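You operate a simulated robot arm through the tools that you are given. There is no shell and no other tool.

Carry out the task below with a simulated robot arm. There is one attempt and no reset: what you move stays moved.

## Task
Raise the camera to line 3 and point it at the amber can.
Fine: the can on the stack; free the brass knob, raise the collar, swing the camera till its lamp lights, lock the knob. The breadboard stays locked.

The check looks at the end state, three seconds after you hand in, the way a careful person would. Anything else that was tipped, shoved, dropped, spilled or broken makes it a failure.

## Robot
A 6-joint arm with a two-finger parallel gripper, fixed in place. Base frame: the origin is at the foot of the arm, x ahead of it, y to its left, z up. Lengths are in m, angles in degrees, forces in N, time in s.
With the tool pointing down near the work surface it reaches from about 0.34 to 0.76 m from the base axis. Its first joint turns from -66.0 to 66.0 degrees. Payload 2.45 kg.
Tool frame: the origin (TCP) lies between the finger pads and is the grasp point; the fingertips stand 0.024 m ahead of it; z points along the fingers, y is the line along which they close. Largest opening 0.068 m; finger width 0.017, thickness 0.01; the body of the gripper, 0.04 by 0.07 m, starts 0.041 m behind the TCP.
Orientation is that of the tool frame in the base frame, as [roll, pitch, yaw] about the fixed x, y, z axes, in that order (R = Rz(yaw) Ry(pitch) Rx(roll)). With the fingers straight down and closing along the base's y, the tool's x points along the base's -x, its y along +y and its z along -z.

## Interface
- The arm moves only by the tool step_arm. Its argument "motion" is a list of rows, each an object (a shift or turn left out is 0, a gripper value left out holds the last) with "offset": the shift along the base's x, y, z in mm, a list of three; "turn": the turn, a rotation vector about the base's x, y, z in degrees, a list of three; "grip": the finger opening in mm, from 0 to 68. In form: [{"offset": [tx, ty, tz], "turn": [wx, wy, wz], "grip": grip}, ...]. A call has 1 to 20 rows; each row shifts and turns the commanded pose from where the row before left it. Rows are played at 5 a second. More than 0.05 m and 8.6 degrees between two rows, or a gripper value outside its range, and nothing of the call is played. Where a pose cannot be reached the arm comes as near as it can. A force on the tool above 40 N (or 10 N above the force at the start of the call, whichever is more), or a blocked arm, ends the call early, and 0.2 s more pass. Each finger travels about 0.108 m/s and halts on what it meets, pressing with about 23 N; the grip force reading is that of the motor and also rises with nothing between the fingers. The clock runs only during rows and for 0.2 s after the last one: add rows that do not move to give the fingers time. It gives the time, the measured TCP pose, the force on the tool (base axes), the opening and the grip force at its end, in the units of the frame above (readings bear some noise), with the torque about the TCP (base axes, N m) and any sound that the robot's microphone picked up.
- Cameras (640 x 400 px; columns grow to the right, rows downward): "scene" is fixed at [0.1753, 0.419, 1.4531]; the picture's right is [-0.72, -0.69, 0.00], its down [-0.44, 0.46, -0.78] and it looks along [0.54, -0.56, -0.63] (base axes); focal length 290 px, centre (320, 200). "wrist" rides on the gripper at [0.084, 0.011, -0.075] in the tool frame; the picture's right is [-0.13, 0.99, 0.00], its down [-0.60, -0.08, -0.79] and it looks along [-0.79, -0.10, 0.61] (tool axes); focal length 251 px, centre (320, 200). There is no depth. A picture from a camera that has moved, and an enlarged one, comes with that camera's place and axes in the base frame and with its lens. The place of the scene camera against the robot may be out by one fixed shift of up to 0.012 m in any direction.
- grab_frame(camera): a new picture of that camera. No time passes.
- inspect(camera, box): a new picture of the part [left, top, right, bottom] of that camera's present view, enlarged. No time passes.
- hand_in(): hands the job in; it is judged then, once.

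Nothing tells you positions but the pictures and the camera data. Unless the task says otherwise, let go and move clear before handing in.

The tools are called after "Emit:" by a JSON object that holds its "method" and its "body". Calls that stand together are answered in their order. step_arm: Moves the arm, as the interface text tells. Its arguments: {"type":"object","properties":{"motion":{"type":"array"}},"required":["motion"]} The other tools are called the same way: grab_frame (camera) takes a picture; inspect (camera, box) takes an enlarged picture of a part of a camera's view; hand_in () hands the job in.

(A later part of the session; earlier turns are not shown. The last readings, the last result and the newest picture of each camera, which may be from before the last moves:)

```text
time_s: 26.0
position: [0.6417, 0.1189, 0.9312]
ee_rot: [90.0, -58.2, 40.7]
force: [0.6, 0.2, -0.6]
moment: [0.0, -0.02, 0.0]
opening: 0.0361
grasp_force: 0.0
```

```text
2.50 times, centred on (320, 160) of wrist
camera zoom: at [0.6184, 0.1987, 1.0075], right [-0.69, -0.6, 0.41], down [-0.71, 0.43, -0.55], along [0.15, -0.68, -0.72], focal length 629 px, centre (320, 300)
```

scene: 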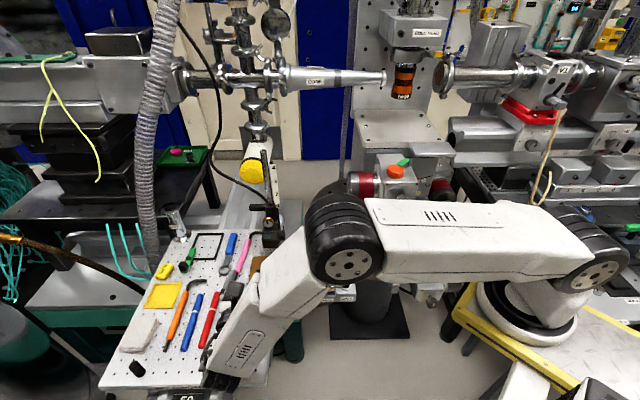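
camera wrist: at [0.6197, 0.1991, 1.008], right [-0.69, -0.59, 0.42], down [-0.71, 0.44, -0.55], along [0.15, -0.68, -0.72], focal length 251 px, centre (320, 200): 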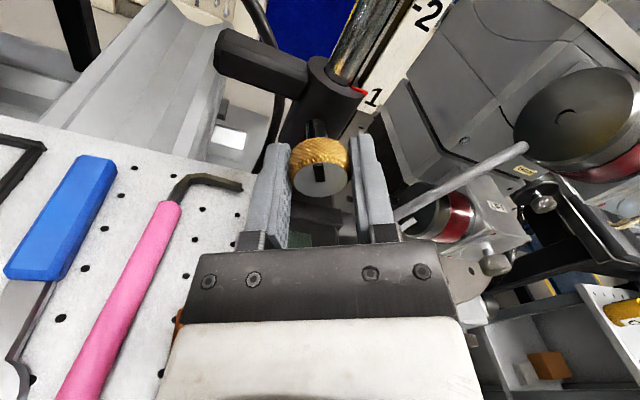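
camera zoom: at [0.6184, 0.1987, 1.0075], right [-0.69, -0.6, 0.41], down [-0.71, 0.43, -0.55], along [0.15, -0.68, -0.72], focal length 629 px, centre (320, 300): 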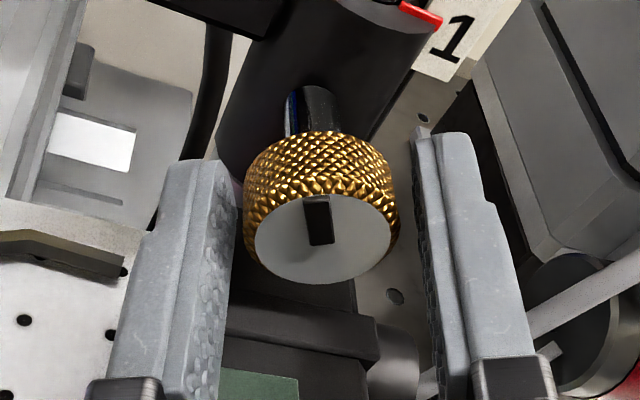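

The knob kept its new angle. I'll roll back 60° clockwise with the fingers slightly open and re-grip.

Emit:
{"method": "step_arm", "body": {"motion": [{"turn": [4.91, -5.67, 0], "offset": [0, 0, 0.5]}, {"turn": [4.91, -5.67, 0]}, {"turn": [4.91, -5.67, 0]}, {"turn": [4.91, -5.67, 0]}, {"turn": [4.91, -5.67, 0]}, {"turn": [4.91, -5.67, 0]}, {"turn": [4.91, -5.67, 0]}, {"turn": [4.91, -5.67, 0]}, {}]}}

Emit:
{"method": "inspect", "body": {"camera": "wrist", "box": [220, 80, 420, 240]}}

```text
time_s: 28.0
position: [0.6415, 0.118, 0.9333]
ee_rot: [-90.1, -61.9, -139.0]
force: [-0.9, 0.1, 0.0]
moment: [0.01, 0.03, 0.02]
opening: 0.0357
grasp_force: 0.0
```

```text
2.50 times, centred on (320, 160) of wrist
camera zoom: at [0.5538, 0.1436, 1.0009], right [-0.61, -0.53, -0.58], down [-0.25, 0.83, -0.49], along [0.75, -0.16, -0.65], focal length 629 px, centre (320, 300)
```

zoom: 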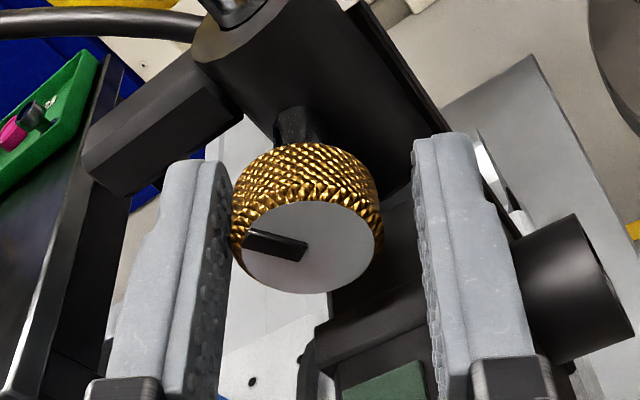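

No contact; the knob axis is about 2 mm left of and 2.5 mm above the tool axis. I'll correct for that and grip again.

Emit:
{"method": "step_arm", "body": {"motion": [{"offset": [1.6, 1.4, 2.3]}, {"grip": 22}, {"grip": 22}, {}, {}]}}

Emit:
{"method": "inspect", "body": {"camera": "wrist", "box": [220, 80, 420, 240]}}

```text
time_s: 29.2
position: [0.6427, 0.1198, 0.9348]
ee_rot: [-90.1, -62.0, -139.1]
force: [-5.1, -4.1, -3.4]
moment: [-0.23, -0.22, 0.37]
opening: 0.0273
grasp_force: 42.3
```

```text
2.50 times, centred on (320, 160) of wrist
camera zoom: at [0.5556, 0.1447, 1.0027], right [-0.62, -0.53, -0.58], down [-0.25, 0.83, -0.5], along [0.75, -0.16, -0.65], focal length 629 px, centre (320, 300)
```

zoom: 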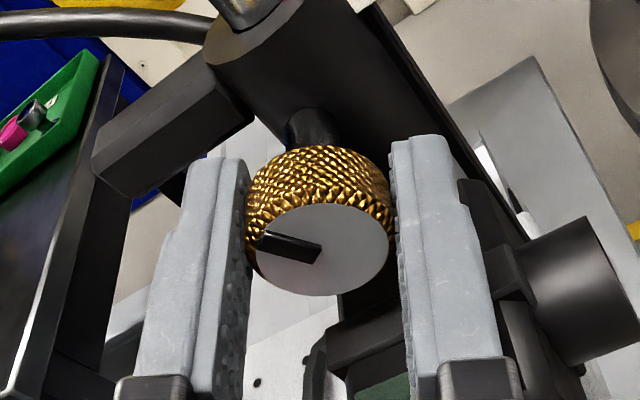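

Good grip with low forces. I'll turn counter-clockwise up to 60° more, watching for a stop.

Emit:
{"method": "step_arm", "body": {"motion": [{"turn": [-3.275, 3.78, 0]}, {"turn": [-3.275, 3.78, 0]}, {"turn": [-3.275, 3.78, 0]}, {"turn": [-3.275, 3.78, 0]}, {"turn": [-3.275, 3.78, 0]}, {"turn": [-3.275, 3.78, 0]}, {}]}}

Emit:
{"method": "inspect", "body": {"camera": "wrist", "box": [220, 80, 420, 240]}}

```text
time_s: 30.8
position: [0.6431, 0.1193, 0.9338]
ee_rot: [89.6, -88.0, 41.2]
force: [-17.1, -11.8, 5.5]
moment: [-0.86, -0.85, 0.44]
opening: 0.0273
grasp_force: 42.2
```

```text
2.50 times, centred on (320, 160) of wrist
camera zoom: at [0.5869, 0.1718, 1.018], right [-0.75, -0.65, -0.1], down [-0.47, 0.64, -0.61], along [0.45, -0.41, -0.79], focal length 629 px, centre (320, 300)
```

zoom: 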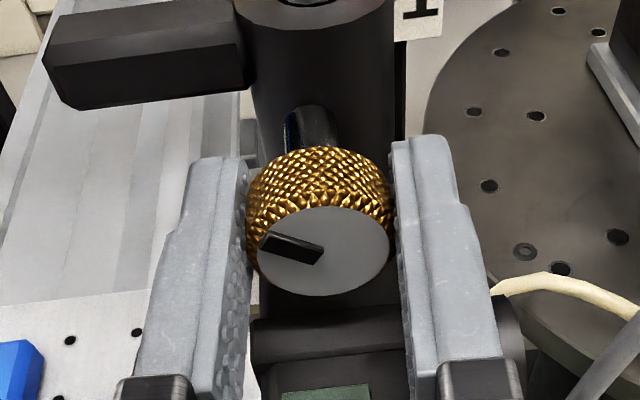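

The knob is now at about 62°, with a 20 N side load to the left. I'll ease right 1 mm and continue turning toward 90°.

Emit:
{"method": "step_arm", "body": {"motion": [{"offset": [-0.9, -0.8, 0]}, {"turn": [-3.275, 3.78, 0]}, {"turn": [-3.275, 3.78, 0]}, {"turn": [-3.275, 3.78, 0]}, {}]}}

Emit:
{"method": "inspect", "body": {"camera": "wrist", "box": [220, 80, 420, 240]}}

```text
time_s: 32.0
position: [0.6428, 0.12, 0.9343]
ee_rot: [90.2, -73.1, 40.8]
force: [-5.2, -4.5, 2.5]
moment: [-0.56, -0.56, 0.91]
opening: 0.0272
grasp_force: 42.1
```

```text
2.50 times, centred on (320, 160) of wrist
camera zoom: at [0.6033, 0.1862, 1.0172], right [-0.75, -0.65, 0.16], down [-0.6, 0.53, -0.6], along [0.3, -0.55, -0.78], focal length 629 px, centre (320, 300)
```

zoom: 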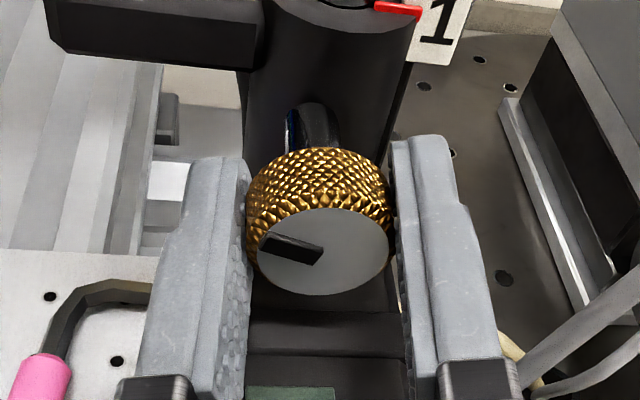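

About 77° now, with low load. I'll continue to about 90°.

Emit:
{"method": "step_arm", "body": {"motion": [{"turn": [-3.275, 3.78, 0]}, {"turn": [-3.275, 3.78, 0]}, {"turn": [-2.3, 2.65, 0]}, {}]}}

Emit:
{"method": "inspect", "body": {"camera": "wrist", "box": [220, 80, 420, 240]}}

```text
time_s: 33.0
position: [0.6431, 0.1202, 0.9355]
ee_rot: [89.9, -59.7, 40.8]
force: [1.4, -4.0, 5.3]
moment: [-0.34, -0.37, 0.91]
opening: 0.0271
grasp_force: 42.6
```

```text
2.50 times, centred on (320, 160) of wrist
camera zoom: at [0.6177, 0.1989, 1.0115], right [-0.7, -0.6, 0.39], down [-0.7, 0.44, -0.56], along [0.16, -0.66, -0.73], focal length 629 px, centre (320, 300)
```

zoom: 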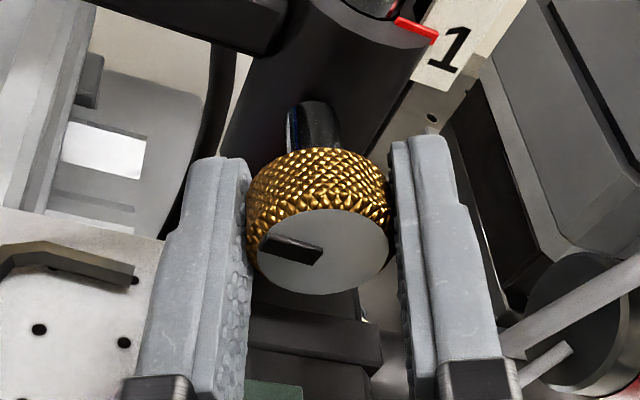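

The knob is about 90° from its starting angle and no stop felt. I'll test with a gentle lift.

Emit:
{"method": "step_arm", "body": {"motion": [{"offset": [0, 0, 1]}, {"offset": [0, 0, 1]}, {"offset": [0, 0, 1]}, {}]}}

Emit:
{"method": "inspect", "body": {"camera": "wrist", "box": [220, 80, 420, 240]}}

```text
time_s: 34.0
position: [0.6431, 0.1197, 0.9355]
ee_rot: [90.3, -59.6, 40.7]
force: [13.5, 4.2, -9.6]
moment: [0.59, 0.53, 0.61]
opening: 0.0272
grasp_force: 42.3
```

```text
2.50 times, centred on (320, 160) of wrist
camera zoom: at [0.6178, 0.1988, 1.0129], right [-0.69, -0.6, 0.39], down [-0.7, 0.44, -0.56], along [0.16, -0.66, -0.73], focal length 629 px, centre (320, 300)
```

zoom: 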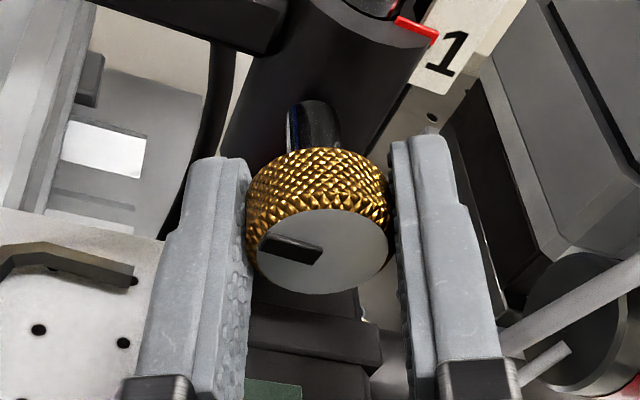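

The pointer hasn't moved relative to the scale yet and the lift force is about 10 N, perhaps just the weight. I'll lift 3 mm more, carefully.

Emit:
{"method": "step_arm", "body": {"motion": [{"offset": [-0.7, -0.5, 1]}, {"offset": [0, 0, 1]}, {"offset": [0, 0, 1]}, {}]}}

Emit:
{"method": "inspect", "body": {"camera": "wrist", "box": [220, 80, 420, 240]}}

```text
time_s: 35.0
position: [0.6446, 0.1207, 0.9382]
ee_rot: [90.4, -59.4, 40.7]
force: [5.1, 12.1, -9.8]
moment: [0.85, 0.84, 0.31]
opening: 0.0272
grasp_force: 41.6
```

```text
2.50 times, centred on (320, 160) of wrist
camera zoom: at [0.6179, 0.1985, 1.0164], right [-0.69, -0.6, 0.39], down [-0.7, 0.44, -0.56], along [0.16, -0.66, -0.73], focal length 629 px, centre (320, 300)
```

zoom: 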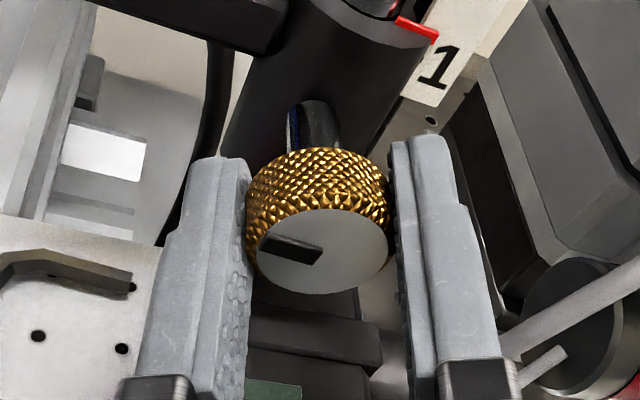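

The "1" has shifted relative to the red pointer, so the collar is free and rising. I'll continue lifting steadily.

Emit:
{"method": "step_arm", "body": {"motion": [{"offset": [0, 0, 4]}, {"offset": [0, 0, 4]}, {"offset": [0, 0, 4]}, {"offset": [0, 0, 4]}, {"offset": [0, 0, 4]}, {}]}}

Emit:
{"method": "inspect", "body": {"camera": "wrist", "box": [220, 80, 420, 240]}}

Emit:
{"method": "inspect", "body": {"camera": "scene", "box": [240, 150, 310, 230]}}

```text
time_s: 36.4
position: [0.6436, 0.1197, 0.9582]
ee_rot: [90.4, -59.5, 40.8]
force: [15.2, 17.6, -10.4]
moment: [0.41, 0.36, 0.56]
opening: 0.0272
grasp_force: 41.4
```

```text
2.50 times, centred on (320, 160) of wrist
camera zoom: at [0.6175, 0.1987, 1.0362], right [-0.69, -0.61, 0.39], down [-0.7, 0.44, -0.56], along [0.17, -0.66, -0.73], focal length 629 px, centre (320, 300)
```

zoom: 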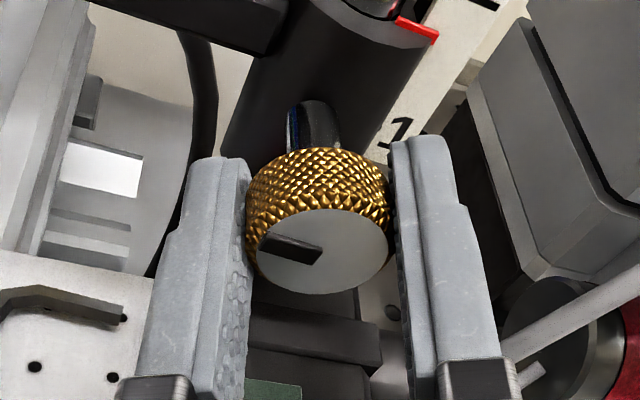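

```text
5.00 times, centred on (275, 190) of scene
camera zoom: at [0.1759, 0.4195, 1.4528], right [-0.72, -0.69, 0.0], down [-0.44, 0.46, -0.78], along [0.54, -0.56, -0.63], focal length 1448 px, centre (545, 250)
```

zoom: 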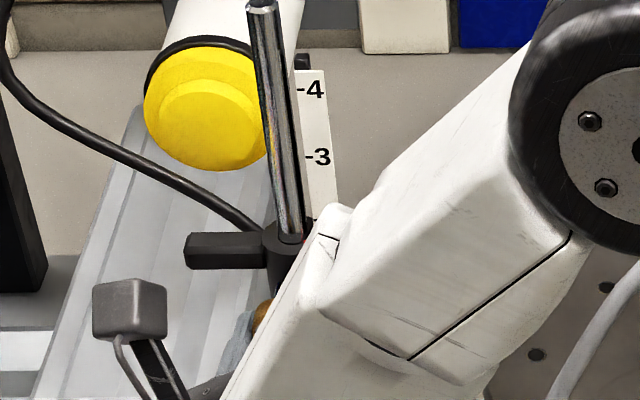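

The collar is up about 23 mm. I'll ease 1 mm left to reduce the side load and keep lifting.

Emit:
{"method": "step_arm", "body": {"motion": [{"offset": [0.8, 0.7, 3]}, {"offset": [0, 0, 4]}, {"offset": [0, 0, 4]}, {"offset": [0, 0, 4]}, {"offset": [0, 0, 4]}, {"offset": [0, 0, 4]}, {"offset": [0, 0, 4]}, {}]}}

Emit:
{"method": "inspect", "body": {"camera": "wrist", "box": [270, 40, 430, 160]}}

Emit:
{"method": "inspect", "body": {"camera": "scene", "box": [240, 150, 310, 230]}}

```text
time_s: 38.2
position: [0.644, 0.1193, 0.986]
ee_rot: [90.2, -59.6, 40.5]
force: [-0.6, 6.2, -10.0]
moment: [0.73, 0.71, 0.15]
opening: 0.0271
grasp_force: 41.7
```

```text
3.33 times, centred on (350, 100) of wrist
camera zoom: at [0.6182, 0.1987, 1.063], right [-0.7, -0.6, 0.39], down [-0.7, 0.45, -0.56], along [0.16, -0.66, -0.73], focal length 838 px, centre (220, 533)
```

zoom: 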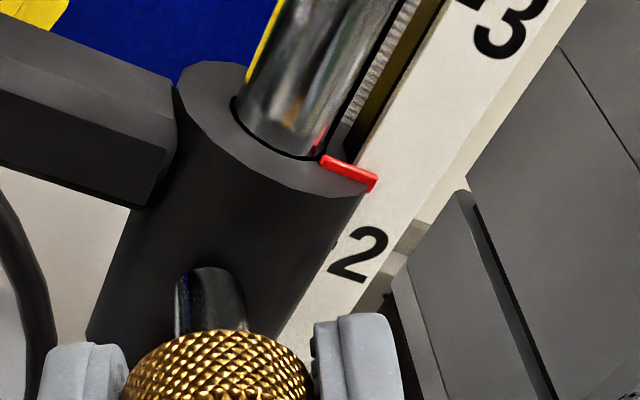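

```text
5.00 times, centred on (275, 190) of scene
camera zoom: at [0.1755, 0.4192, 1.453], right [-0.72, -0.69, 0.0], down [-0.44, 0.46, -0.78], along [0.54, -0.56, -0.63], focal length 1448 px, centre (545, 250)
```

zoom: 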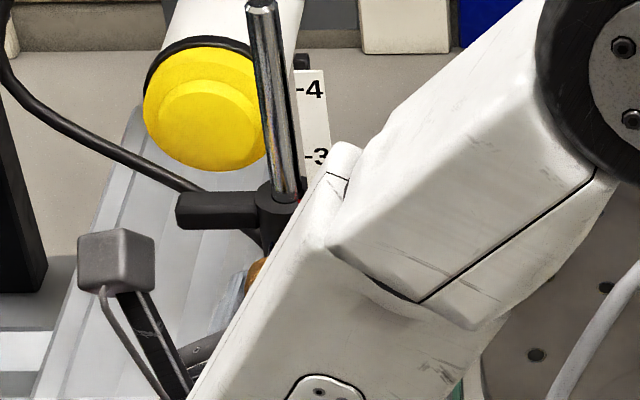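

Now between lines 2 and 3. I'll raise another 28 mm and then fine-tune on the pointer.

Emit:
{"method": "step_arm", "body": {"motion": [{"offset": [0, 0, 4]}, {"offset": [0, 0, 4]}, {"offset": [0, 0, 4]}, {"offset": [0, 0, 4]}, {"offset": [0, 0, 4]}, {"offset": [0, 0, 4]}, {"offset": [0, 0, 4]}, {}]}}

Emit:
{"method": "inspect", "body": {"camera": "wrist", "box": [290, 40, 410, 120]}}

Emit:
{"method": "inspect", "body": {"camera": "scene", "box": [240, 150, 310, 230]}}

```text
time_s: 40.0
position: [0.6428, 0.1195, 1.0153]
ee_rot: [89.9, -59.6, 40.9]
force: [-4.0, 11.2, -10.1]
moment: [0.1, 0.06, 0.88]
opening: 0.0269
grasp_force: 42.0
```

```text
5.00 times, centred on (350, 80) of wrist
camera zoom: at [0.6179, 0.1987, 1.0931], right [-0.7, -0.6, 0.39], down [-0.7, 0.44, -0.56], along [0.17, -0.66, -0.73], focal length 1257 px, centre (170, 800)
```

zoom: 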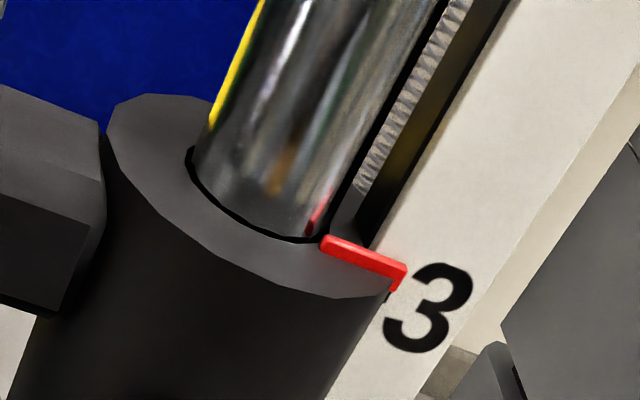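

```text
5.00 times, centred on (275, 190) of scene
camera zoom: at [0.1754, 0.4194, 1.4529], right [-0.72, -0.69, 0.0], down [-0.44, 0.46, -0.78], along [0.54, -0.56, -0.63], focal length 1448 px, centre (545, 250)
```

zoom: 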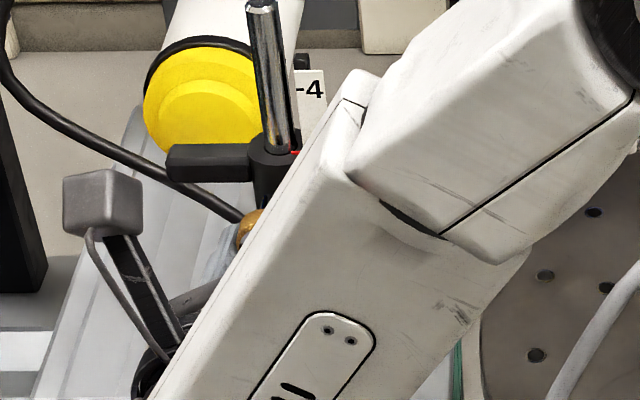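

The pointer is close to line 3. I'll zoom in hard to judge it.

Emit:
{"method": "inspect", "body": {"camera": "wrist", "box": [340, 70, 390, 110]}}

Emit:
{"method": "inspect", "body": {"camera": "scene", "box": [265, 160, 290, 180]}}

Emit:
{"method": "grab_frame", "body": {"camera": "wrist"}}

```text
10.00 times, centred on (365, 90) of wrist
camera zoom: at [0.6179, 0.1987, 1.0931], right [-0.7, -0.6, 0.39], down [-0.7, 0.44, -0.56], along [0.17, -0.66, -0.73], focal length 2514 px, centre (-130, 1300)
```

zoom: 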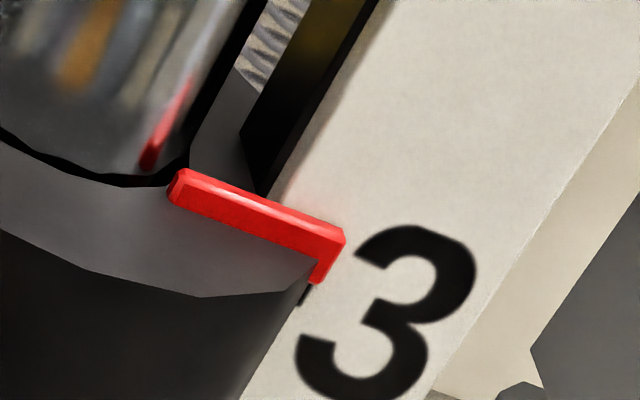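

```text
16.00 times, centred on (278, 170) of scene
camera zoom: at [0.1754, 0.4194, 1.4529], right [-0.72, -0.69, 0.0], down [-0.44, 0.46, -0.78], along [0.54, -0.56, -0.63], focal length 4632 px, centre (1000, 680)
```

zoom: 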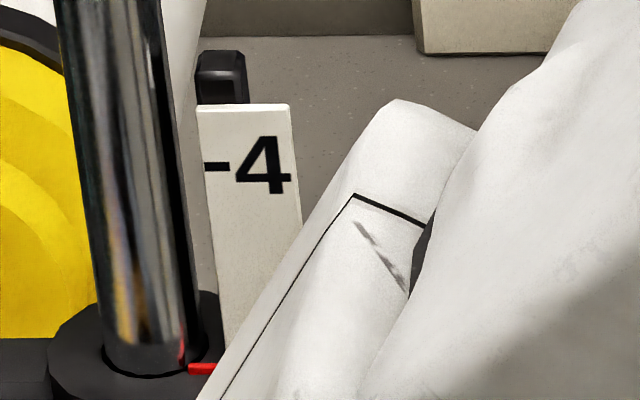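

```text
taken
camera wrist: at [0.6179, 0.1987, 1.0931], right [-0.7, -0.6, 0.39], down [-0.7, 0.44, -0.56], along [0.17, -0.66, -0.73], focal length 251 px, centre (320, 200)
```

wrist: 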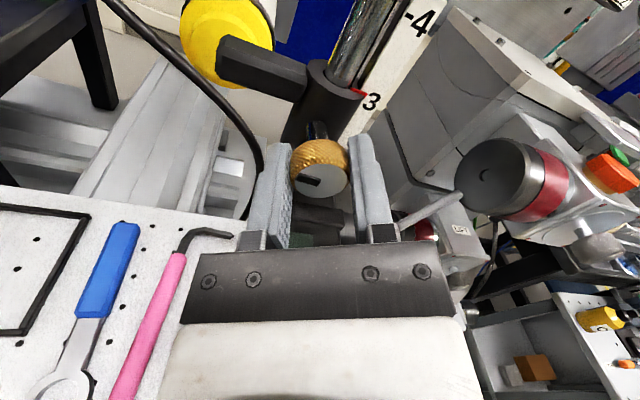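

The pointer sits on line 3 to within about a millimetre. I'll now swing the collar about the post, counter-clockwise seen from above and toward the can, starting with 9°.

Emit:
{"method": "step_arm", "body": {"motion": [{"offset": [-1.92, -1.75, 0], "turn": [0, 0, 3]}, {"offset": [-1.83, -1.85, 0], "turn": [0, 0, 3]}, {"offset": [-1.72, -1.94, 0], "turn": [0, 0, 3]}, {}]}}

Emit:
{"method": "grab_frame", "body": {"camera": "wrist"}}

Emit:
{"method": "inspect", "body": {"camera": "wrist", "box": [250, 60, 410, 260]}}

```text
time_s: 41.0
position: [0.6398, 0.1146, 1.0162]
ee_rot: [90.0, -59.7, 49.9]
force: [13.4, 8.7, -5.8]
moment: [-0.06, -0.04, -0.07]
opening: 0.0354
grasp_force: 8.3
```

```text
taken
camera wrist: at [0.6017, 0.1887, 1.0928], right [-0.59, -0.7, 0.39], down [-0.76, 0.33, -0.56], along [0.27, -0.63, -0.73], focal length 251 px, centre (320, 200)
```

wrist: 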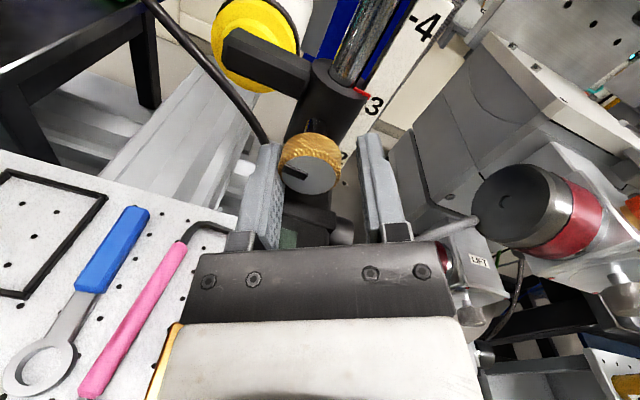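

```text
2.00 times, centred on (330, 160) of wrist
camera zoom: at [0.6017, 0.1887, 1.0928], right [-0.59, -0.7, 0.39], down [-0.76, 0.33, -0.56], along [0.27, -0.63, -0.73], focal length 503 px, centre (300, 280)
```

zoom: 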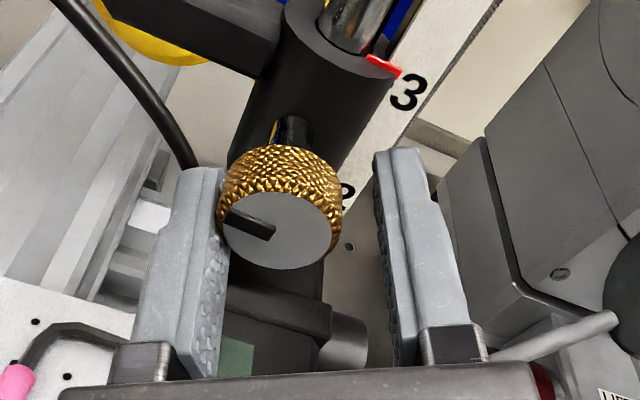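

The collar resisted the swing and the knob pushed the fingers open, though the pointer is still at line 3. I'll reverse those steps and re-centre on the knob right away.

Emit:
{"method": "step_arm", "body": {"motion": [{"offset": [1.72, 1.94, 0], "turn": [0, 0, -3]}, {"offset": [1.83, 1.85, 0], "turn": [0, 0, -3]}, {"offset": [1.92, 1.75, 0], "turn": [0, 0, -3]}, {}]}}

Emit:
{"method": "inspect", "body": {"camera": "wrist", "box": [250, 60, 410, 260]}}

Emit:
{"method": "inspect", "body": {"camera": "scene", "box": [240, 150, 310, 230]}}

```text
time_s: 42.0
position: [0.6437, 0.119, 1.0144]
ee_rot: [90.0, -59.6, 40.7]
force: [-0.9, -1.8, -0.9]
moment: [-0.27, -0.29, 0.61]
opening: 0.0271
grasp_force: 42.5
```

```text
2.00 times, centred on (330, 160) of wrist
camera zoom: at [0.6171, 0.1974, 1.0913], right [-0.7, -0.6, 0.39], down [-0.7, 0.45, -0.56], along [0.16, -0.66, -0.73], focal length 503 px, centre (300, 280)
```

zoom: 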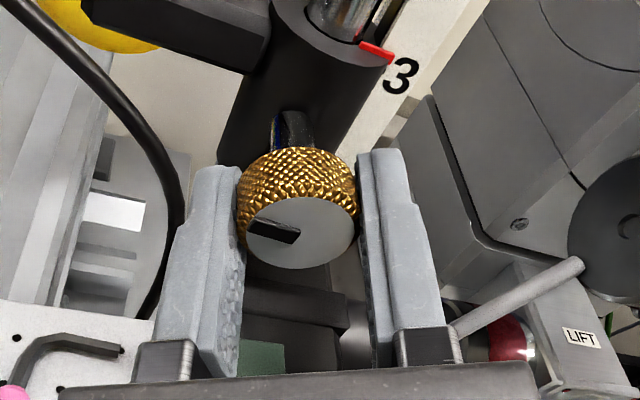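

```text
5.00 times, centred on (275, 190) of scene
camera zoom: at [0.1753, 0.419, 1.453], right [-0.72, -0.69, 0.0], down [-0.44, 0.46, -0.78], along [0.54, -0.56, -0.63], focal length 1448 px, centre (545, 250)
```

zoom: 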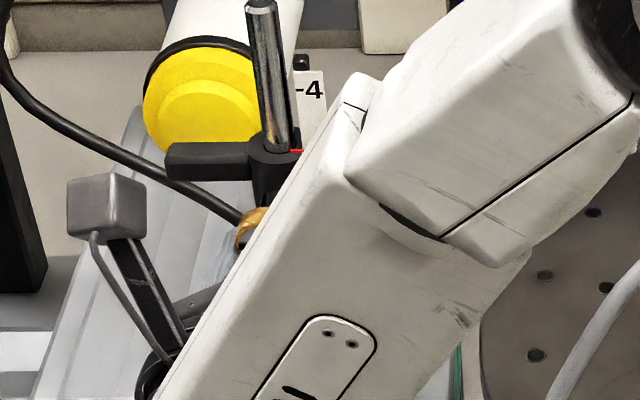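

I've recovered: the knob is gripped again, forces are near zero, and the pointer is still on 3, so friction holds the collar up. The knob's lever arm is too short for the finger force, so I'll let go gently and push the camera body instead. First I'll open a little and check that the collar stays.

Emit:
{"method": "step_arm", "body": {"motion": [{"grip": 30}, {"grip": 32}, {"grip": 36}, {}, {}]}}

Emit:
{"method": "inspect", "body": {"camera": "wrist", "box": [250, 60, 410, 260]}}

```text
time_s: 43.2
position: [0.6443, 0.1189, 1.0139]
ee_rot: [90.0, -59.5, 40.8]
force: [0.2, -0.1, 0.2]
moment: [-0.02, -0.01, -0.01]
opening: 0.0361
grasp_force: 0.1
```

```text
2.00 times, centred on (330, 160) of wrist
camera zoom: at [0.6173, 0.1978, 1.0914], right [-0.7, -0.6, 0.39], down [-0.7, 0.44, -0.56], along [0.16, -0.66, -0.73], focal length 503 px, centre (300, 280)
```

zoom: 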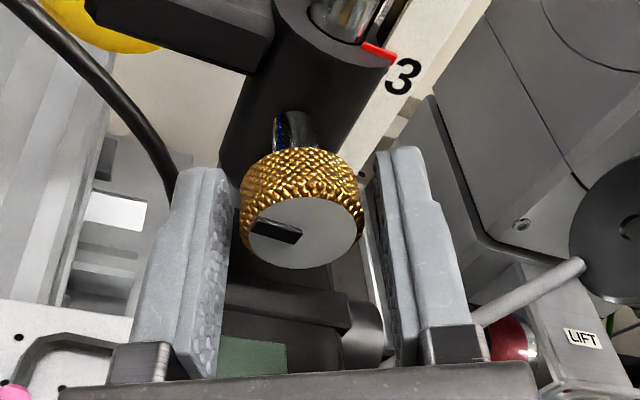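

The collar holds by itself at line 3. I'll back straight off the knob and roll level again.

Emit:
{"method": "step_arm", "body": {"motion": [{"offset": [-8, 9.2, 0]}, {"offset": [-18, 20.8, 0]}, {"offset": [-20, 23, 0]}, {"turn": [4.97, -5.74, 0]}, {"turn": [4.97, -5.74, 0]}, {"turn": [4.97, -5.74, 0]}, {"turn": [4.97, -5.74, 0]}, {}]}}

Emit:
{"method": "grab_frame", "body": {"camera": "wrist"}}

Emit:
{"method": "inspect", "body": {"camera": "wrist", "box": [250, 60, 410, 200]}}

Emit:
{"method": "inspect", "body": {"camera": "scene", "box": [230, 150, 310, 240]}}

```text
time_s: 45.0
position: [0.5977, 0.1739, 1.0146]
ee_rot: [44.0, -90.0, 86.9]
force: [-0.8, 0.3, -0.4]
moment: [0.03, -0.05, 0.0]
opening: 0.0359
grasp_force: 0.2
```

```text
taken
camera wrist: at [0.5383, 0.2231, 1.0981], right [-0.75, -0.65, -0.13], down [-0.46, 0.65, -0.6], along [0.48, -0.39, -0.79], focal length 251 px, centre (320, 200)
```

wrist: 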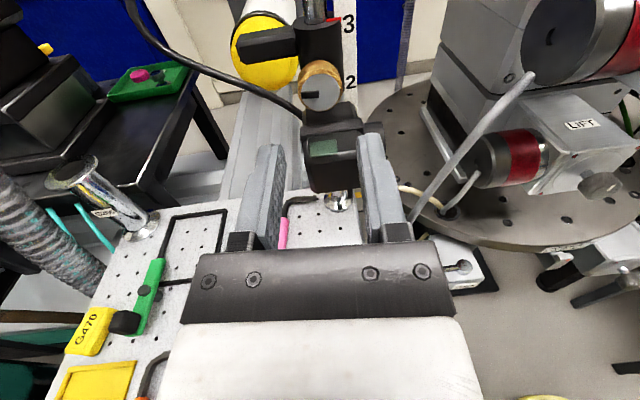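

```text
2.86 times, centred on (330, 130) of wrist
camera zoom: at [0.5383, 0.2231, 1.0981], right [-0.75, -0.65, -0.13], down [-0.46, 0.65, -0.6], along [0.48, -0.39, -0.79], focal length 718 px, centre (291, 400)
```

zoom: 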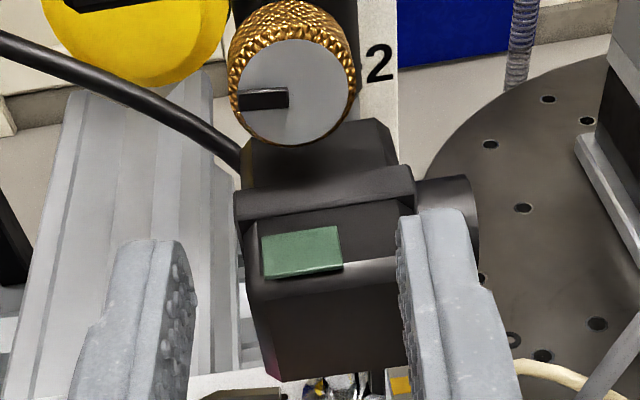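

```text
4.44 times, centred on (270, 195) of scene
camera zoom: at [0.1753, 0.419, 1.4531], right [-0.72, -0.69, 0.0], down [-0.44, 0.46, -0.78], along [0.54, -0.56, -0.63], focal length 1287 px, centre (542, 222)
```

zoom: 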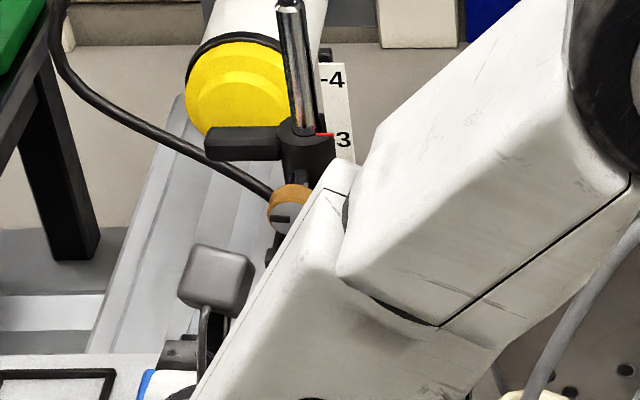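

The pointer looks slightly above line 3 from here. I'll measure it at high zoom.

Emit:
{"method": "inspect", "body": {"camera": "scene", "box": [260, 162, 290, 190]}}

Emit:
{"method": "inspect", "body": {"camera": "wrist", "box": [300, 0, 370, 60]}}

```text
14.29 times, centred on (275, 176) of scene
camera zoom: at [0.1753, 0.419, 1.4531], right [-0.72, -0.69, 0.0], down [-0.44, 0.46, -0.78], along [0.54, -0.56, -0.63], focal length 4136 px, centre (963, 543)
```

zoom: 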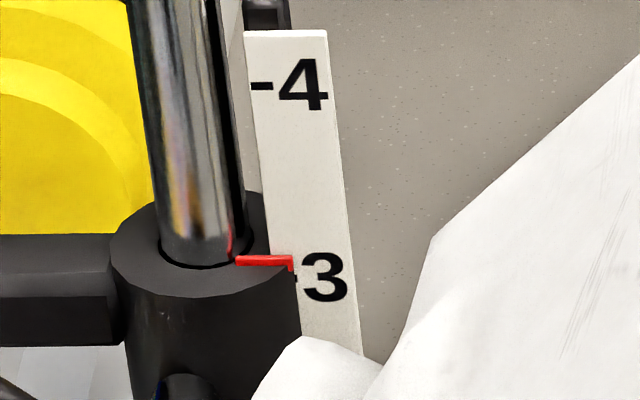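

```text
6.67 times, centred on (335, 30) of wrist
camera zoom: at [0.5383, 0.2231, 1.0981], right [-0.75, -0.65, -0.13], down [-0.46, 0.65, -0.6], along [0.48, -0.39, -0.79], focal length 1676 px, centre (220, 1333)
```

zoom: 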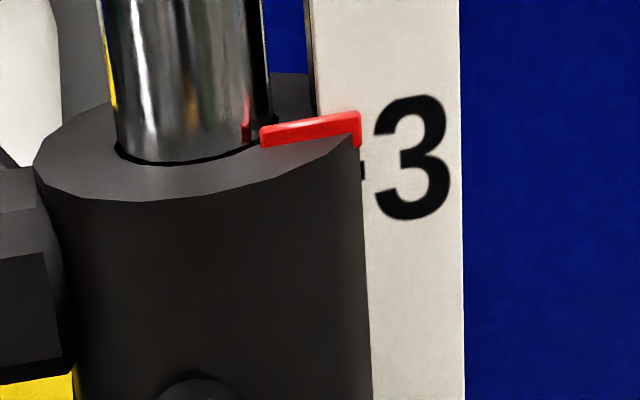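

The pointer is about 4 mm above line 3, since it sat dead centre on the 1 at the start; I'll correct that when I re-grip the knob. First I'll back off, close the fingers, and drop to camera-body height on its left side.

Emit:
{"method": "step_arm", "body": {"motion": [{"offset": [-26.2, 30.2, 0], "grip": 10}, {"offset": [15, 13, -18], "grip": 0}, {"offset": [15, 13, -18]}, {"offset": [0, 0, -18]}, {}]}}

Emit:
{"method": "grab_frame", "body": {"camera": "wrist"}}

Emit:
{"method": "inspect", "body": {"camera": "wrist", "box": [270, 40, 430, 180]}}

```text
time_s: 46.2
position: [0.6001, 0.2284, 0.9603]
ee_rot: [145.3, -89.9, -14.3]
force: [0.3, -0.1, 0.5]
moment: [-0.02, 0.01, 0.02]
opening: 0.0
grasp_force: 22.8
```

```text
taken
camera wrist: at [0.5419, 0.279, 1.043], right [-0.75, -0.65, -0.13], down [-0.46, 0.65, -0.6], along [0.47, -0.39, -0.79], focal length 251 px, centre (320, 200)
```

wrist: 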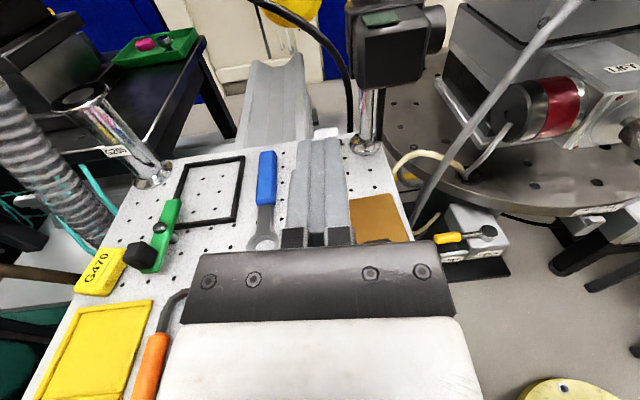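

```text
2.86 times, centred on (350, 110) of wrist
camera zoom: at [0.5419, 0.279, 1.043], right [-0.75, -0.65, -0.13], down [-0.46, 0.65, -0.6], along [0.47, -0.39, -0.79], focal length 718 px, centre (234, 457)
```

zoom: 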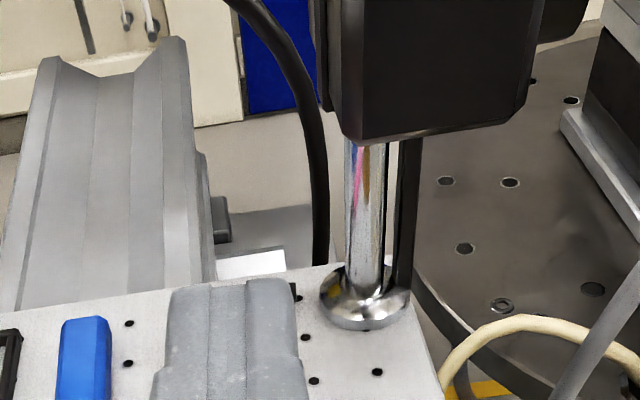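

From two views, the camera box bottom is at z≈0.966, its top at ≈0.997, its front about 100 mm from the post, and its left face about 14 mm left of centre. I'll rise 22 mm and slide the closed fingers forward along its left side.

Emit:
{"method": "step_arm", "body": {"motion": [{"offset": [0, 0, 22]}, {"offset": [16.5, -19, 0]}, {"offset": [16.5, -19, 0]}, {"offset": [16.4, -18.9, 0]}, {}]}}

Emit:
{"method": "grab_frame", "body": {"camera": "wrist"}}

Emit:
{"method": "inspect", "body": {"camera": "wrist", "box": [260, 60, 460, 260]}}

```text
time_s: 47.4
position: [0.6498, 0.1713, 0.9832]
ee_rot: [140.3, -89.9, -9.3]
force: [-0.9, -0.2, 0.4]
moment: [0.0, -0.01, 0.03]
opening: 0.0002
grasp_force: 23.1
```

```text
taken
camera wrist: at [0.5916, 0.2215, 1.0663], right [-0.75, -0.65, -0.13], down [-0.46, 0.65, -0.6], along [0.47, -0.39, -0.79], focal length 251 px, centre (320, 200)
```

wrist: 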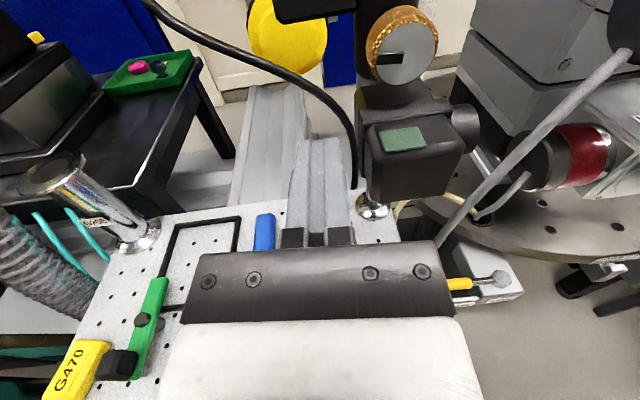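

```text
2.00 times, centred on (360, 160) of wrist
camera zoom: at [0.5916, 0.2215, 1.0663], right [-0.75, -0.65, -0.13], down [-0.46, 0.65, -0.6], along [0.47, -0.39, -0.79], focal length 503 px, centre (240, 280)
```

zoom: 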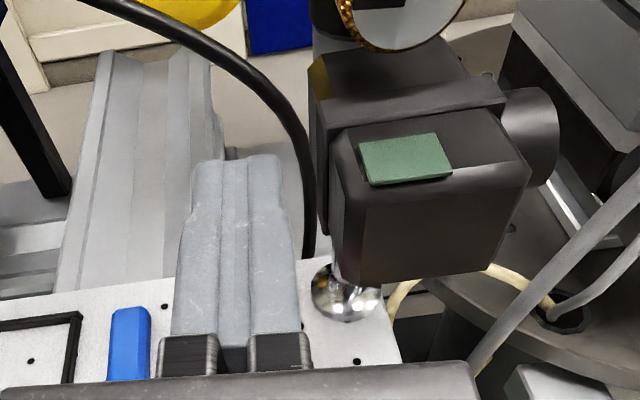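

The fingers are beside the camera's left face with a gap of about 14 mm. I'll close the gap gently.

Emit:
{"method": "step_arm", "body": {"motion": [{"offset": [-4.5, -3.9, 0]}, {"offset": [-3, -2.6, 0]}, {"offset": [-1.5, -1.3, 0]}, {"offset": [-1.5, -1.3, 0]}, {}]}}

Emit:
{"method": "inspect", "body": {"camera": "wrist", "box": [260, 60, 460, 260]}}

```text
time_s: 48.6
position: [0.6405, 0.1622, 0.9835]
ee_rot: [165.4, -89.9, -34.5]
force: [-0.2, -0.2, 0.3]
moment: [-0.06, -0.03, -0.03]
opening: 0.0001
grasp_force: 23.0
```

```text
2.00 times, centred on (360, 160) of wrist
camera zoom: at [0.5811, 0.2127, 1.0664], right [-0.75, -0.65, -0.13], down [-0.46, 0.65, -0.6], along [0.48, -0.39, -0.79], focal length 503 px, centre (240, 280)
```

zoom: 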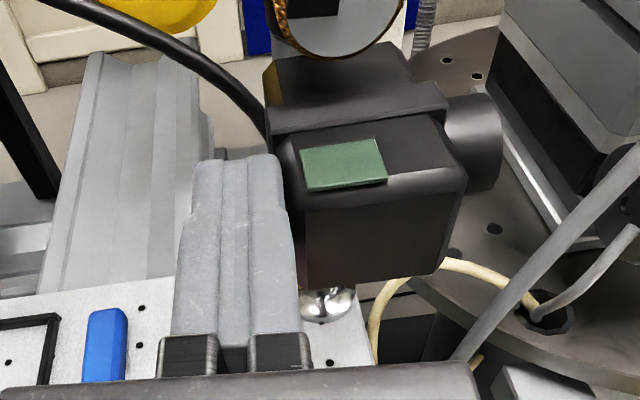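

Nearly touching. I'll start pushing by swinging the tool about the post in 2° steps.

Emit:
{"method": "step_arm", "body": {"motion": [{"offset": [-2.78, -1.29, 0], "turn": [0, 0, 2]}, {"offset": [-2.73, -1.38, 0], "turn": [0, 0, 2]}, {"offset": [-2.68, -1.48, 0], "turn": [0, 0, 2]}, {}]}}

Emit:
{"method": "inspect", "body": {"camera": "wrist", "box": [260, 60, 460, 260]}}

Emit:
{"method": "inspect", "body": {"camera": "scene", "box": [230, 150, 310, 240]}}

```text
time_s: 49.6
position: [0.6318, 0.1581, 0.9832]
ee_rot: [173.3, -89.9, -36.3]
force: [0.0, 0.6, 0.6]
moment: [0.02, 0.03, -0.02]
opening: 0.0002
grasp_force: 23.1
```

```text
2.00 times, centred on (360, 160) of wrist
camera zoom: at [0.5683, 0.2024, 1.0664], right [-0.68, -0.72, -0.13], down [-0.53, 0.6, -0.6], along [0.51, -0.34, -0.79], focal length 503 px, centre (240, 280)
```

zoom: 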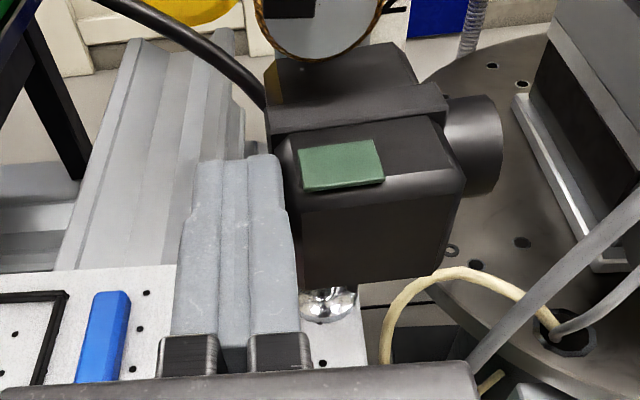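

```text
4.44 times, centred on (270, 195) of scene
camera zoom: at [0.1753, 0.419, 1.4531], right [-0.72, -0.69, 0.0], down [-0.44, 0.46, -0.78], along [0.54, -0.56, -0.63], focal length 1287 px, centre (542, 222)
```

zoom: 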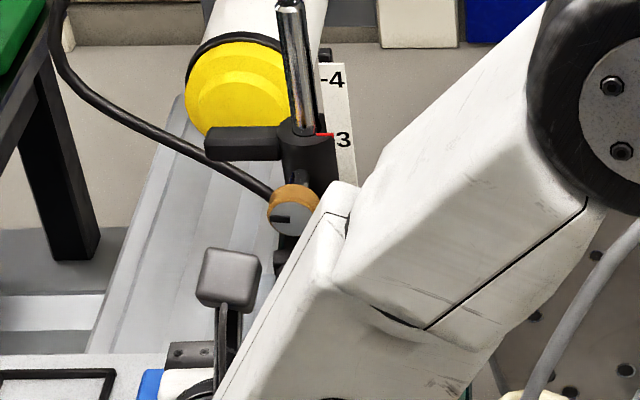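

The camera is swinging along with the fingers under very little force. I'll continue another 10° and watch the lamp plate.

Emit:
{"method": "step_arm", "body": {"motion": [{"offset": [-2.63, -1.57, 0], "turn": [0, 0, 2]}, {"offset": [-2.57, -1.66, 0], "turn": [0, 0, 2]}, {"offset": [-2.51, -1.75, 0], "turn": [0, 0, 2]}, {"offset": [-2.45, -1.84, 0], "turn": [0, 0, 2]}, {"offset": [-2.38, -1.92, 0], "turn": [0, 0, 2]}, {}]}}

Emit:
{"method": "inspect", "body": {"camera": "wrist", "box": [260, 60, 460, 260]}}

Emit:
{"method": "inspect", "body": {"camera": "scene", "box": [230, 150, 310, 240]}}

```text
time_s: 51.0
position: [0.6198, 0.1498, 0.9836]
ee_rot: [174.3, -89.9, -27.3]
force: [0.1, -0.3, 0.8]
moment: [0.0, 0.02, -0.04]
opening: 0.0
grasp_force: 23.1
```

```text
2.00 times, centred on (360, 160) of wrist
camera zoom: at [0.5489, 0.1824, 1.0663], right [-0.54, -0.83, -0.13], down [-0.62, 0.5, -0.6], along [0.57, -0.25, -0.79], focal length 503 px, centre (240, 280)
```

zoom: 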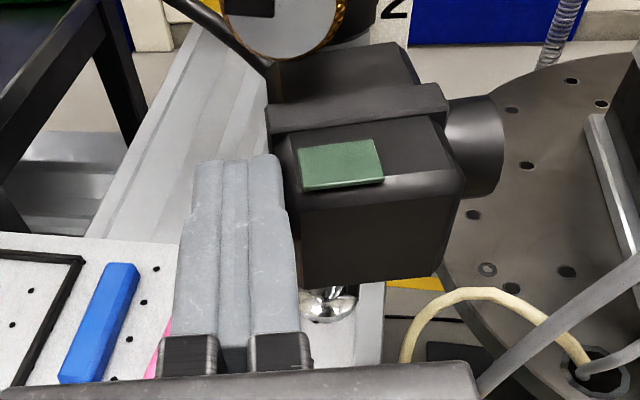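

```text
4.44 times, centred on (270, 195) of scene
camera zoom: at [0.1753, 0.419, 1.4531], right [-0.72, -0.69, 0.0], down [-0.44, 0.46, -0.78], along [0.54, -0.56, -0.63], focal length 1287 px, centre (542, 222)
```

zoom: 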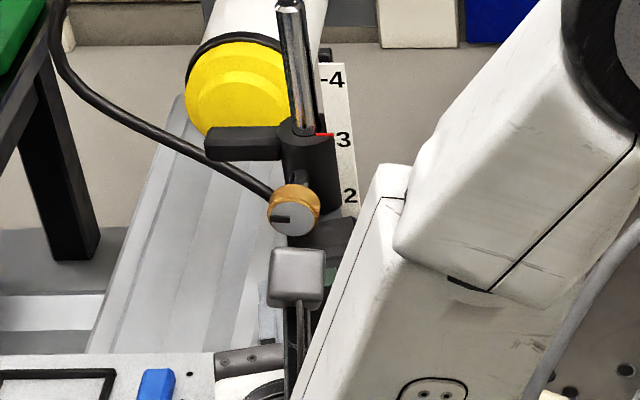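

The camera box swings on its own beneath the collar, while the collar and knob stay put. That explains the earlier resistance. I'll continue in small steps and check the lamp.

Emit:
{"method": "step_arm", "body": {"motion": [{"offset": [-2.31, -2.0, 0], "turn": [0, 0, 2]}, {"offset": [-2.24, -2.08, 0], "turn": [0, 0, 2]}, {"offset": [-2.17, -2.16, 0], "turn": [0, 0, 2]}, {}]}}

Emit:
{"method": "inspect", "body": {"camera": "wrist", "box": [260, 60, 460, 260]}}

Emit:
{"method": "grab_frame", "body": {"camera": "scene"}}

```text
time_s: 52.0
position: [0.6126, 0.1441, 0.9837]
ee_rot: [153.2, -89.9, -0.4]
force: [-1.4, 1.0, 0.5]
moment: [0.01, -0.03, 0.02]
opening: 0.0
grasp_force: 23.0
```

```text
2.00 times, centred on (360, 160) of wrist
camera zoom: at [0.5394, 0.1689, 1.0659], right [-0.45, -0.88, -0.13], down [-0.67, 0.43, -0.6], along [0.59, -0.19, -0.79], focal length 503 px, centre (240, 280)
```

zoom: 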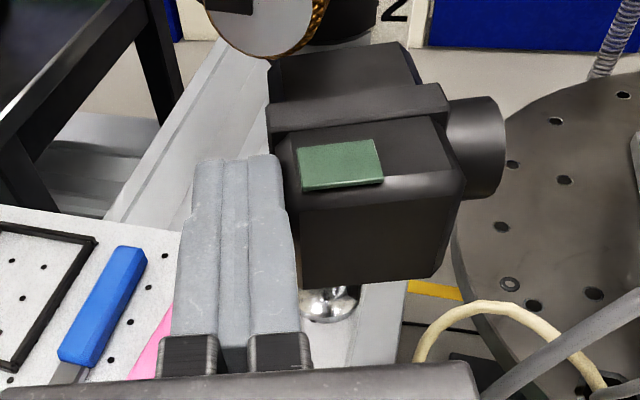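

```text
taken
```

scene: 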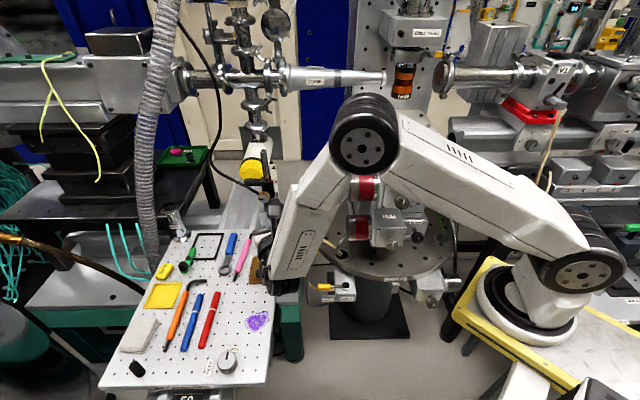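

22° so far and the lamp is not lit yet. Continuing.

Emit:
{"method": "step_arm", "body": {"motion": [{"offset": [-2.09, -2.23, 0], "turn": [0, 0, 2]}, {"offset": [-2.01, -2.3, 0], "turn": [0, 0, 2]}, {"offset": [-1.93, -2.37, 0], "turn": [0, 0, 2]}, {}]}}

Emit:
{"method": "inspect", "body": {"camera": "wrist", "box": [260, 60, 460, 260]}}

```text
time_s: 53.0
position: [0.6067, 0.1365, 0.9833]
ee_rot: [-177.5, -89.9, -23.6]
force: [0.2, -0.2, 0.0]
moment: [-0.01, 0.01, 0.04]
opening: 0.0
grasp_force: 23.5
```

```text
2.00 times, centred on (360, 160) of wrist
camera zoom: at [0.531, 0.1544, 1.0659], right [-0.36, -0.93, -0.13], down [-0.71, 0.36, -0.6], along [0.6, -0.12, -0.79], focal length 503 px, centre (240, 280)
```

zoom: 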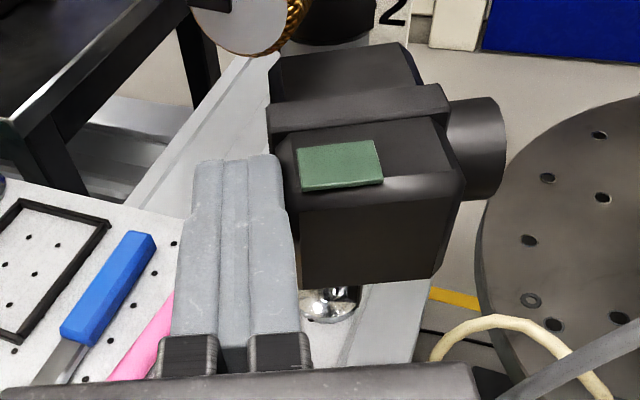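

28° now; the lens heading is about -111°, and the can should be at roughly -96 to -100°. Continuing in small steps.

Emit:
{"method": "step_arm", "body": {"motion": [{"offset": [-1.85, -2.44, 0], "turn": [0, 0, 2]}, {"offset": [-1.76, -2.5, 0], "turn": [0, 0, 2]}, {}]}}

Emit:
{"method": "inspect", "body": {"camera": "wrist", "box": [260, 60, 460, 260]}}

```text
time_s: 53.8
position: [0.6027, 0.1321, 0.9822]
ee_rot: [151.1, -90.0, 12.0]
force: [1.2, 0.3, -0.4]
moment: [-0.01, -0.02, -0.03]
opening: 0.0
grasp_force: 23.0
```

```text
2.00 times, centred on (360, 160) of wrist
camera zoom: at [0.527, 0.1436, 1.0655], right [-0.29, -0.95, -0.13], down [-0.74, 0.31, -0.6], along [0.61, -0.08, -0.79], focal length 503 px, centre (240, 280)
```

zoom: 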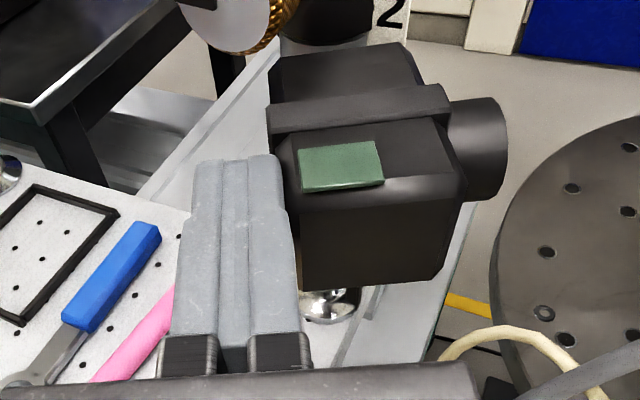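

Emit:
{"method": "step_arm", "body": {"motion": [{"offset": [-1.67, -2.56, 0], "turn": [0, 0, 2]}, {}]}}

Emit:
{"method": "inspect", "body": {"camera": "wrist", "box": [260, 60, 460, 260]}}

Emit:
{"method": "step_arm", "body": {"motion": [{"offset": [-1.58, -2.62, 0], "turn": [0, 0, 2]}, {}]}}

Emit:
{"method": "inspect", "body": {"camera": "wrist", "box": [260, 60, 460, 260]}}

```text
time_s: 54.4
position: [0.6015, 0.1283, 0.9832]
ee_rot: [166.9, -89.9, -2.0]
force: [0.1, -0.2, -0.8]
moment: [-0.01, -0.01, 0.02]
opening: 0.0
grasp_force: 23.2
```

```text
2.00 times, centred on (360, 160) of wrist
camera zoom: at [0.5243, 0.1376, 1.0655], right [-0.26, -0.96, -0.13], down [-0.75, 0.28, -0.6], along [0.61, -0.06, -0.79], focal length 503 px, centre (240, 280)
```

zoom: 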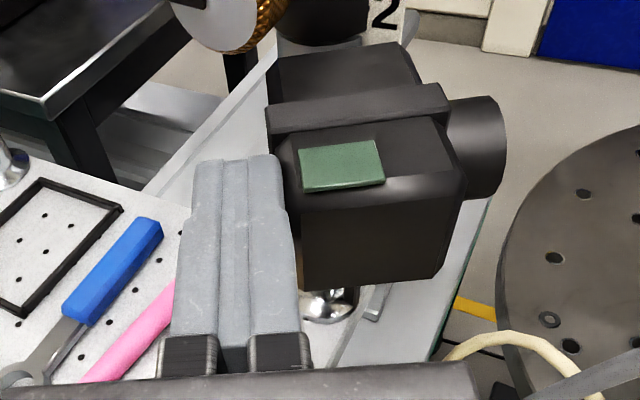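

```text
time_s: 55.0
position: [0.5998, 0.1255, 0.9817]
ee_rot: [-44.2, -90.0, -148.9]
force: [-1.0, 1.2, 0.1]
moment: [0.04, 0.0, 0.02]
opening: 0.0001
grasp_force: 23.2
```

```text
2.00 times, centred on (360, 160) of wrist
camera zoom: at [0.5224, 0.1324, 1.0655], right [-0.22, -0.97, -0.13], down [-0.76, 0.26, -0.6], along [0.62, -0.04, -0.79], focal length 503 px, centre (240, 280)
```

zoom: 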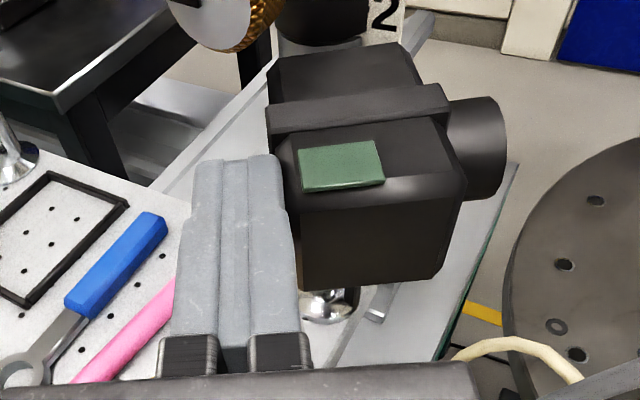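

36°: not lit yet. I'll continue two degrees at a time.

Emit:
{"method": "step_arm", "body": {"motion": [{"offset": [-1.49, -2.68, 0], "turn": [0, 0, 2]}, {}]}}

Emit:
{"method": "inspect", "body": {"camera": "wrist", "box": [260, 60, 460, 260]}}

```text
time_s: 55.6
position: [0.5983, 0.1225, 0.9819]
ee_rot: [169.7, -89.9, -0.9]
force: [-0.4, -0.1, 0.4]
moment: [-0.03, 0.02, -0.03]
opening: 0.0003
grasp_force: 22.8
```

```text
2.00 times, centred on (360, 160) of wrist
camera zoom: at [0.5212, 0.1269, 1.0653], right [-0.19, -0.97, -0.13], down [-0.76, 0.23, -0.6], along [0.62, -0.02, -0.79], focal length 503 px, centre (240, 280)
```

zoom: 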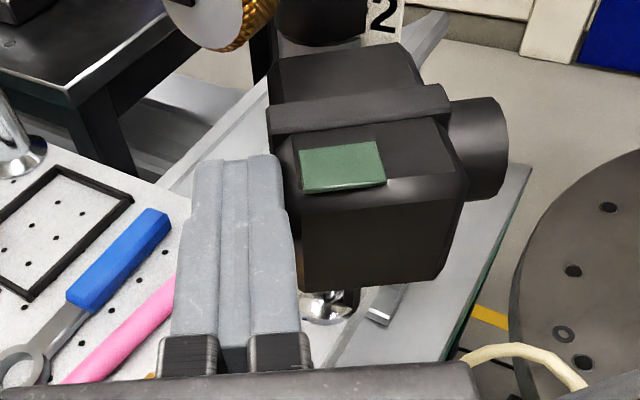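

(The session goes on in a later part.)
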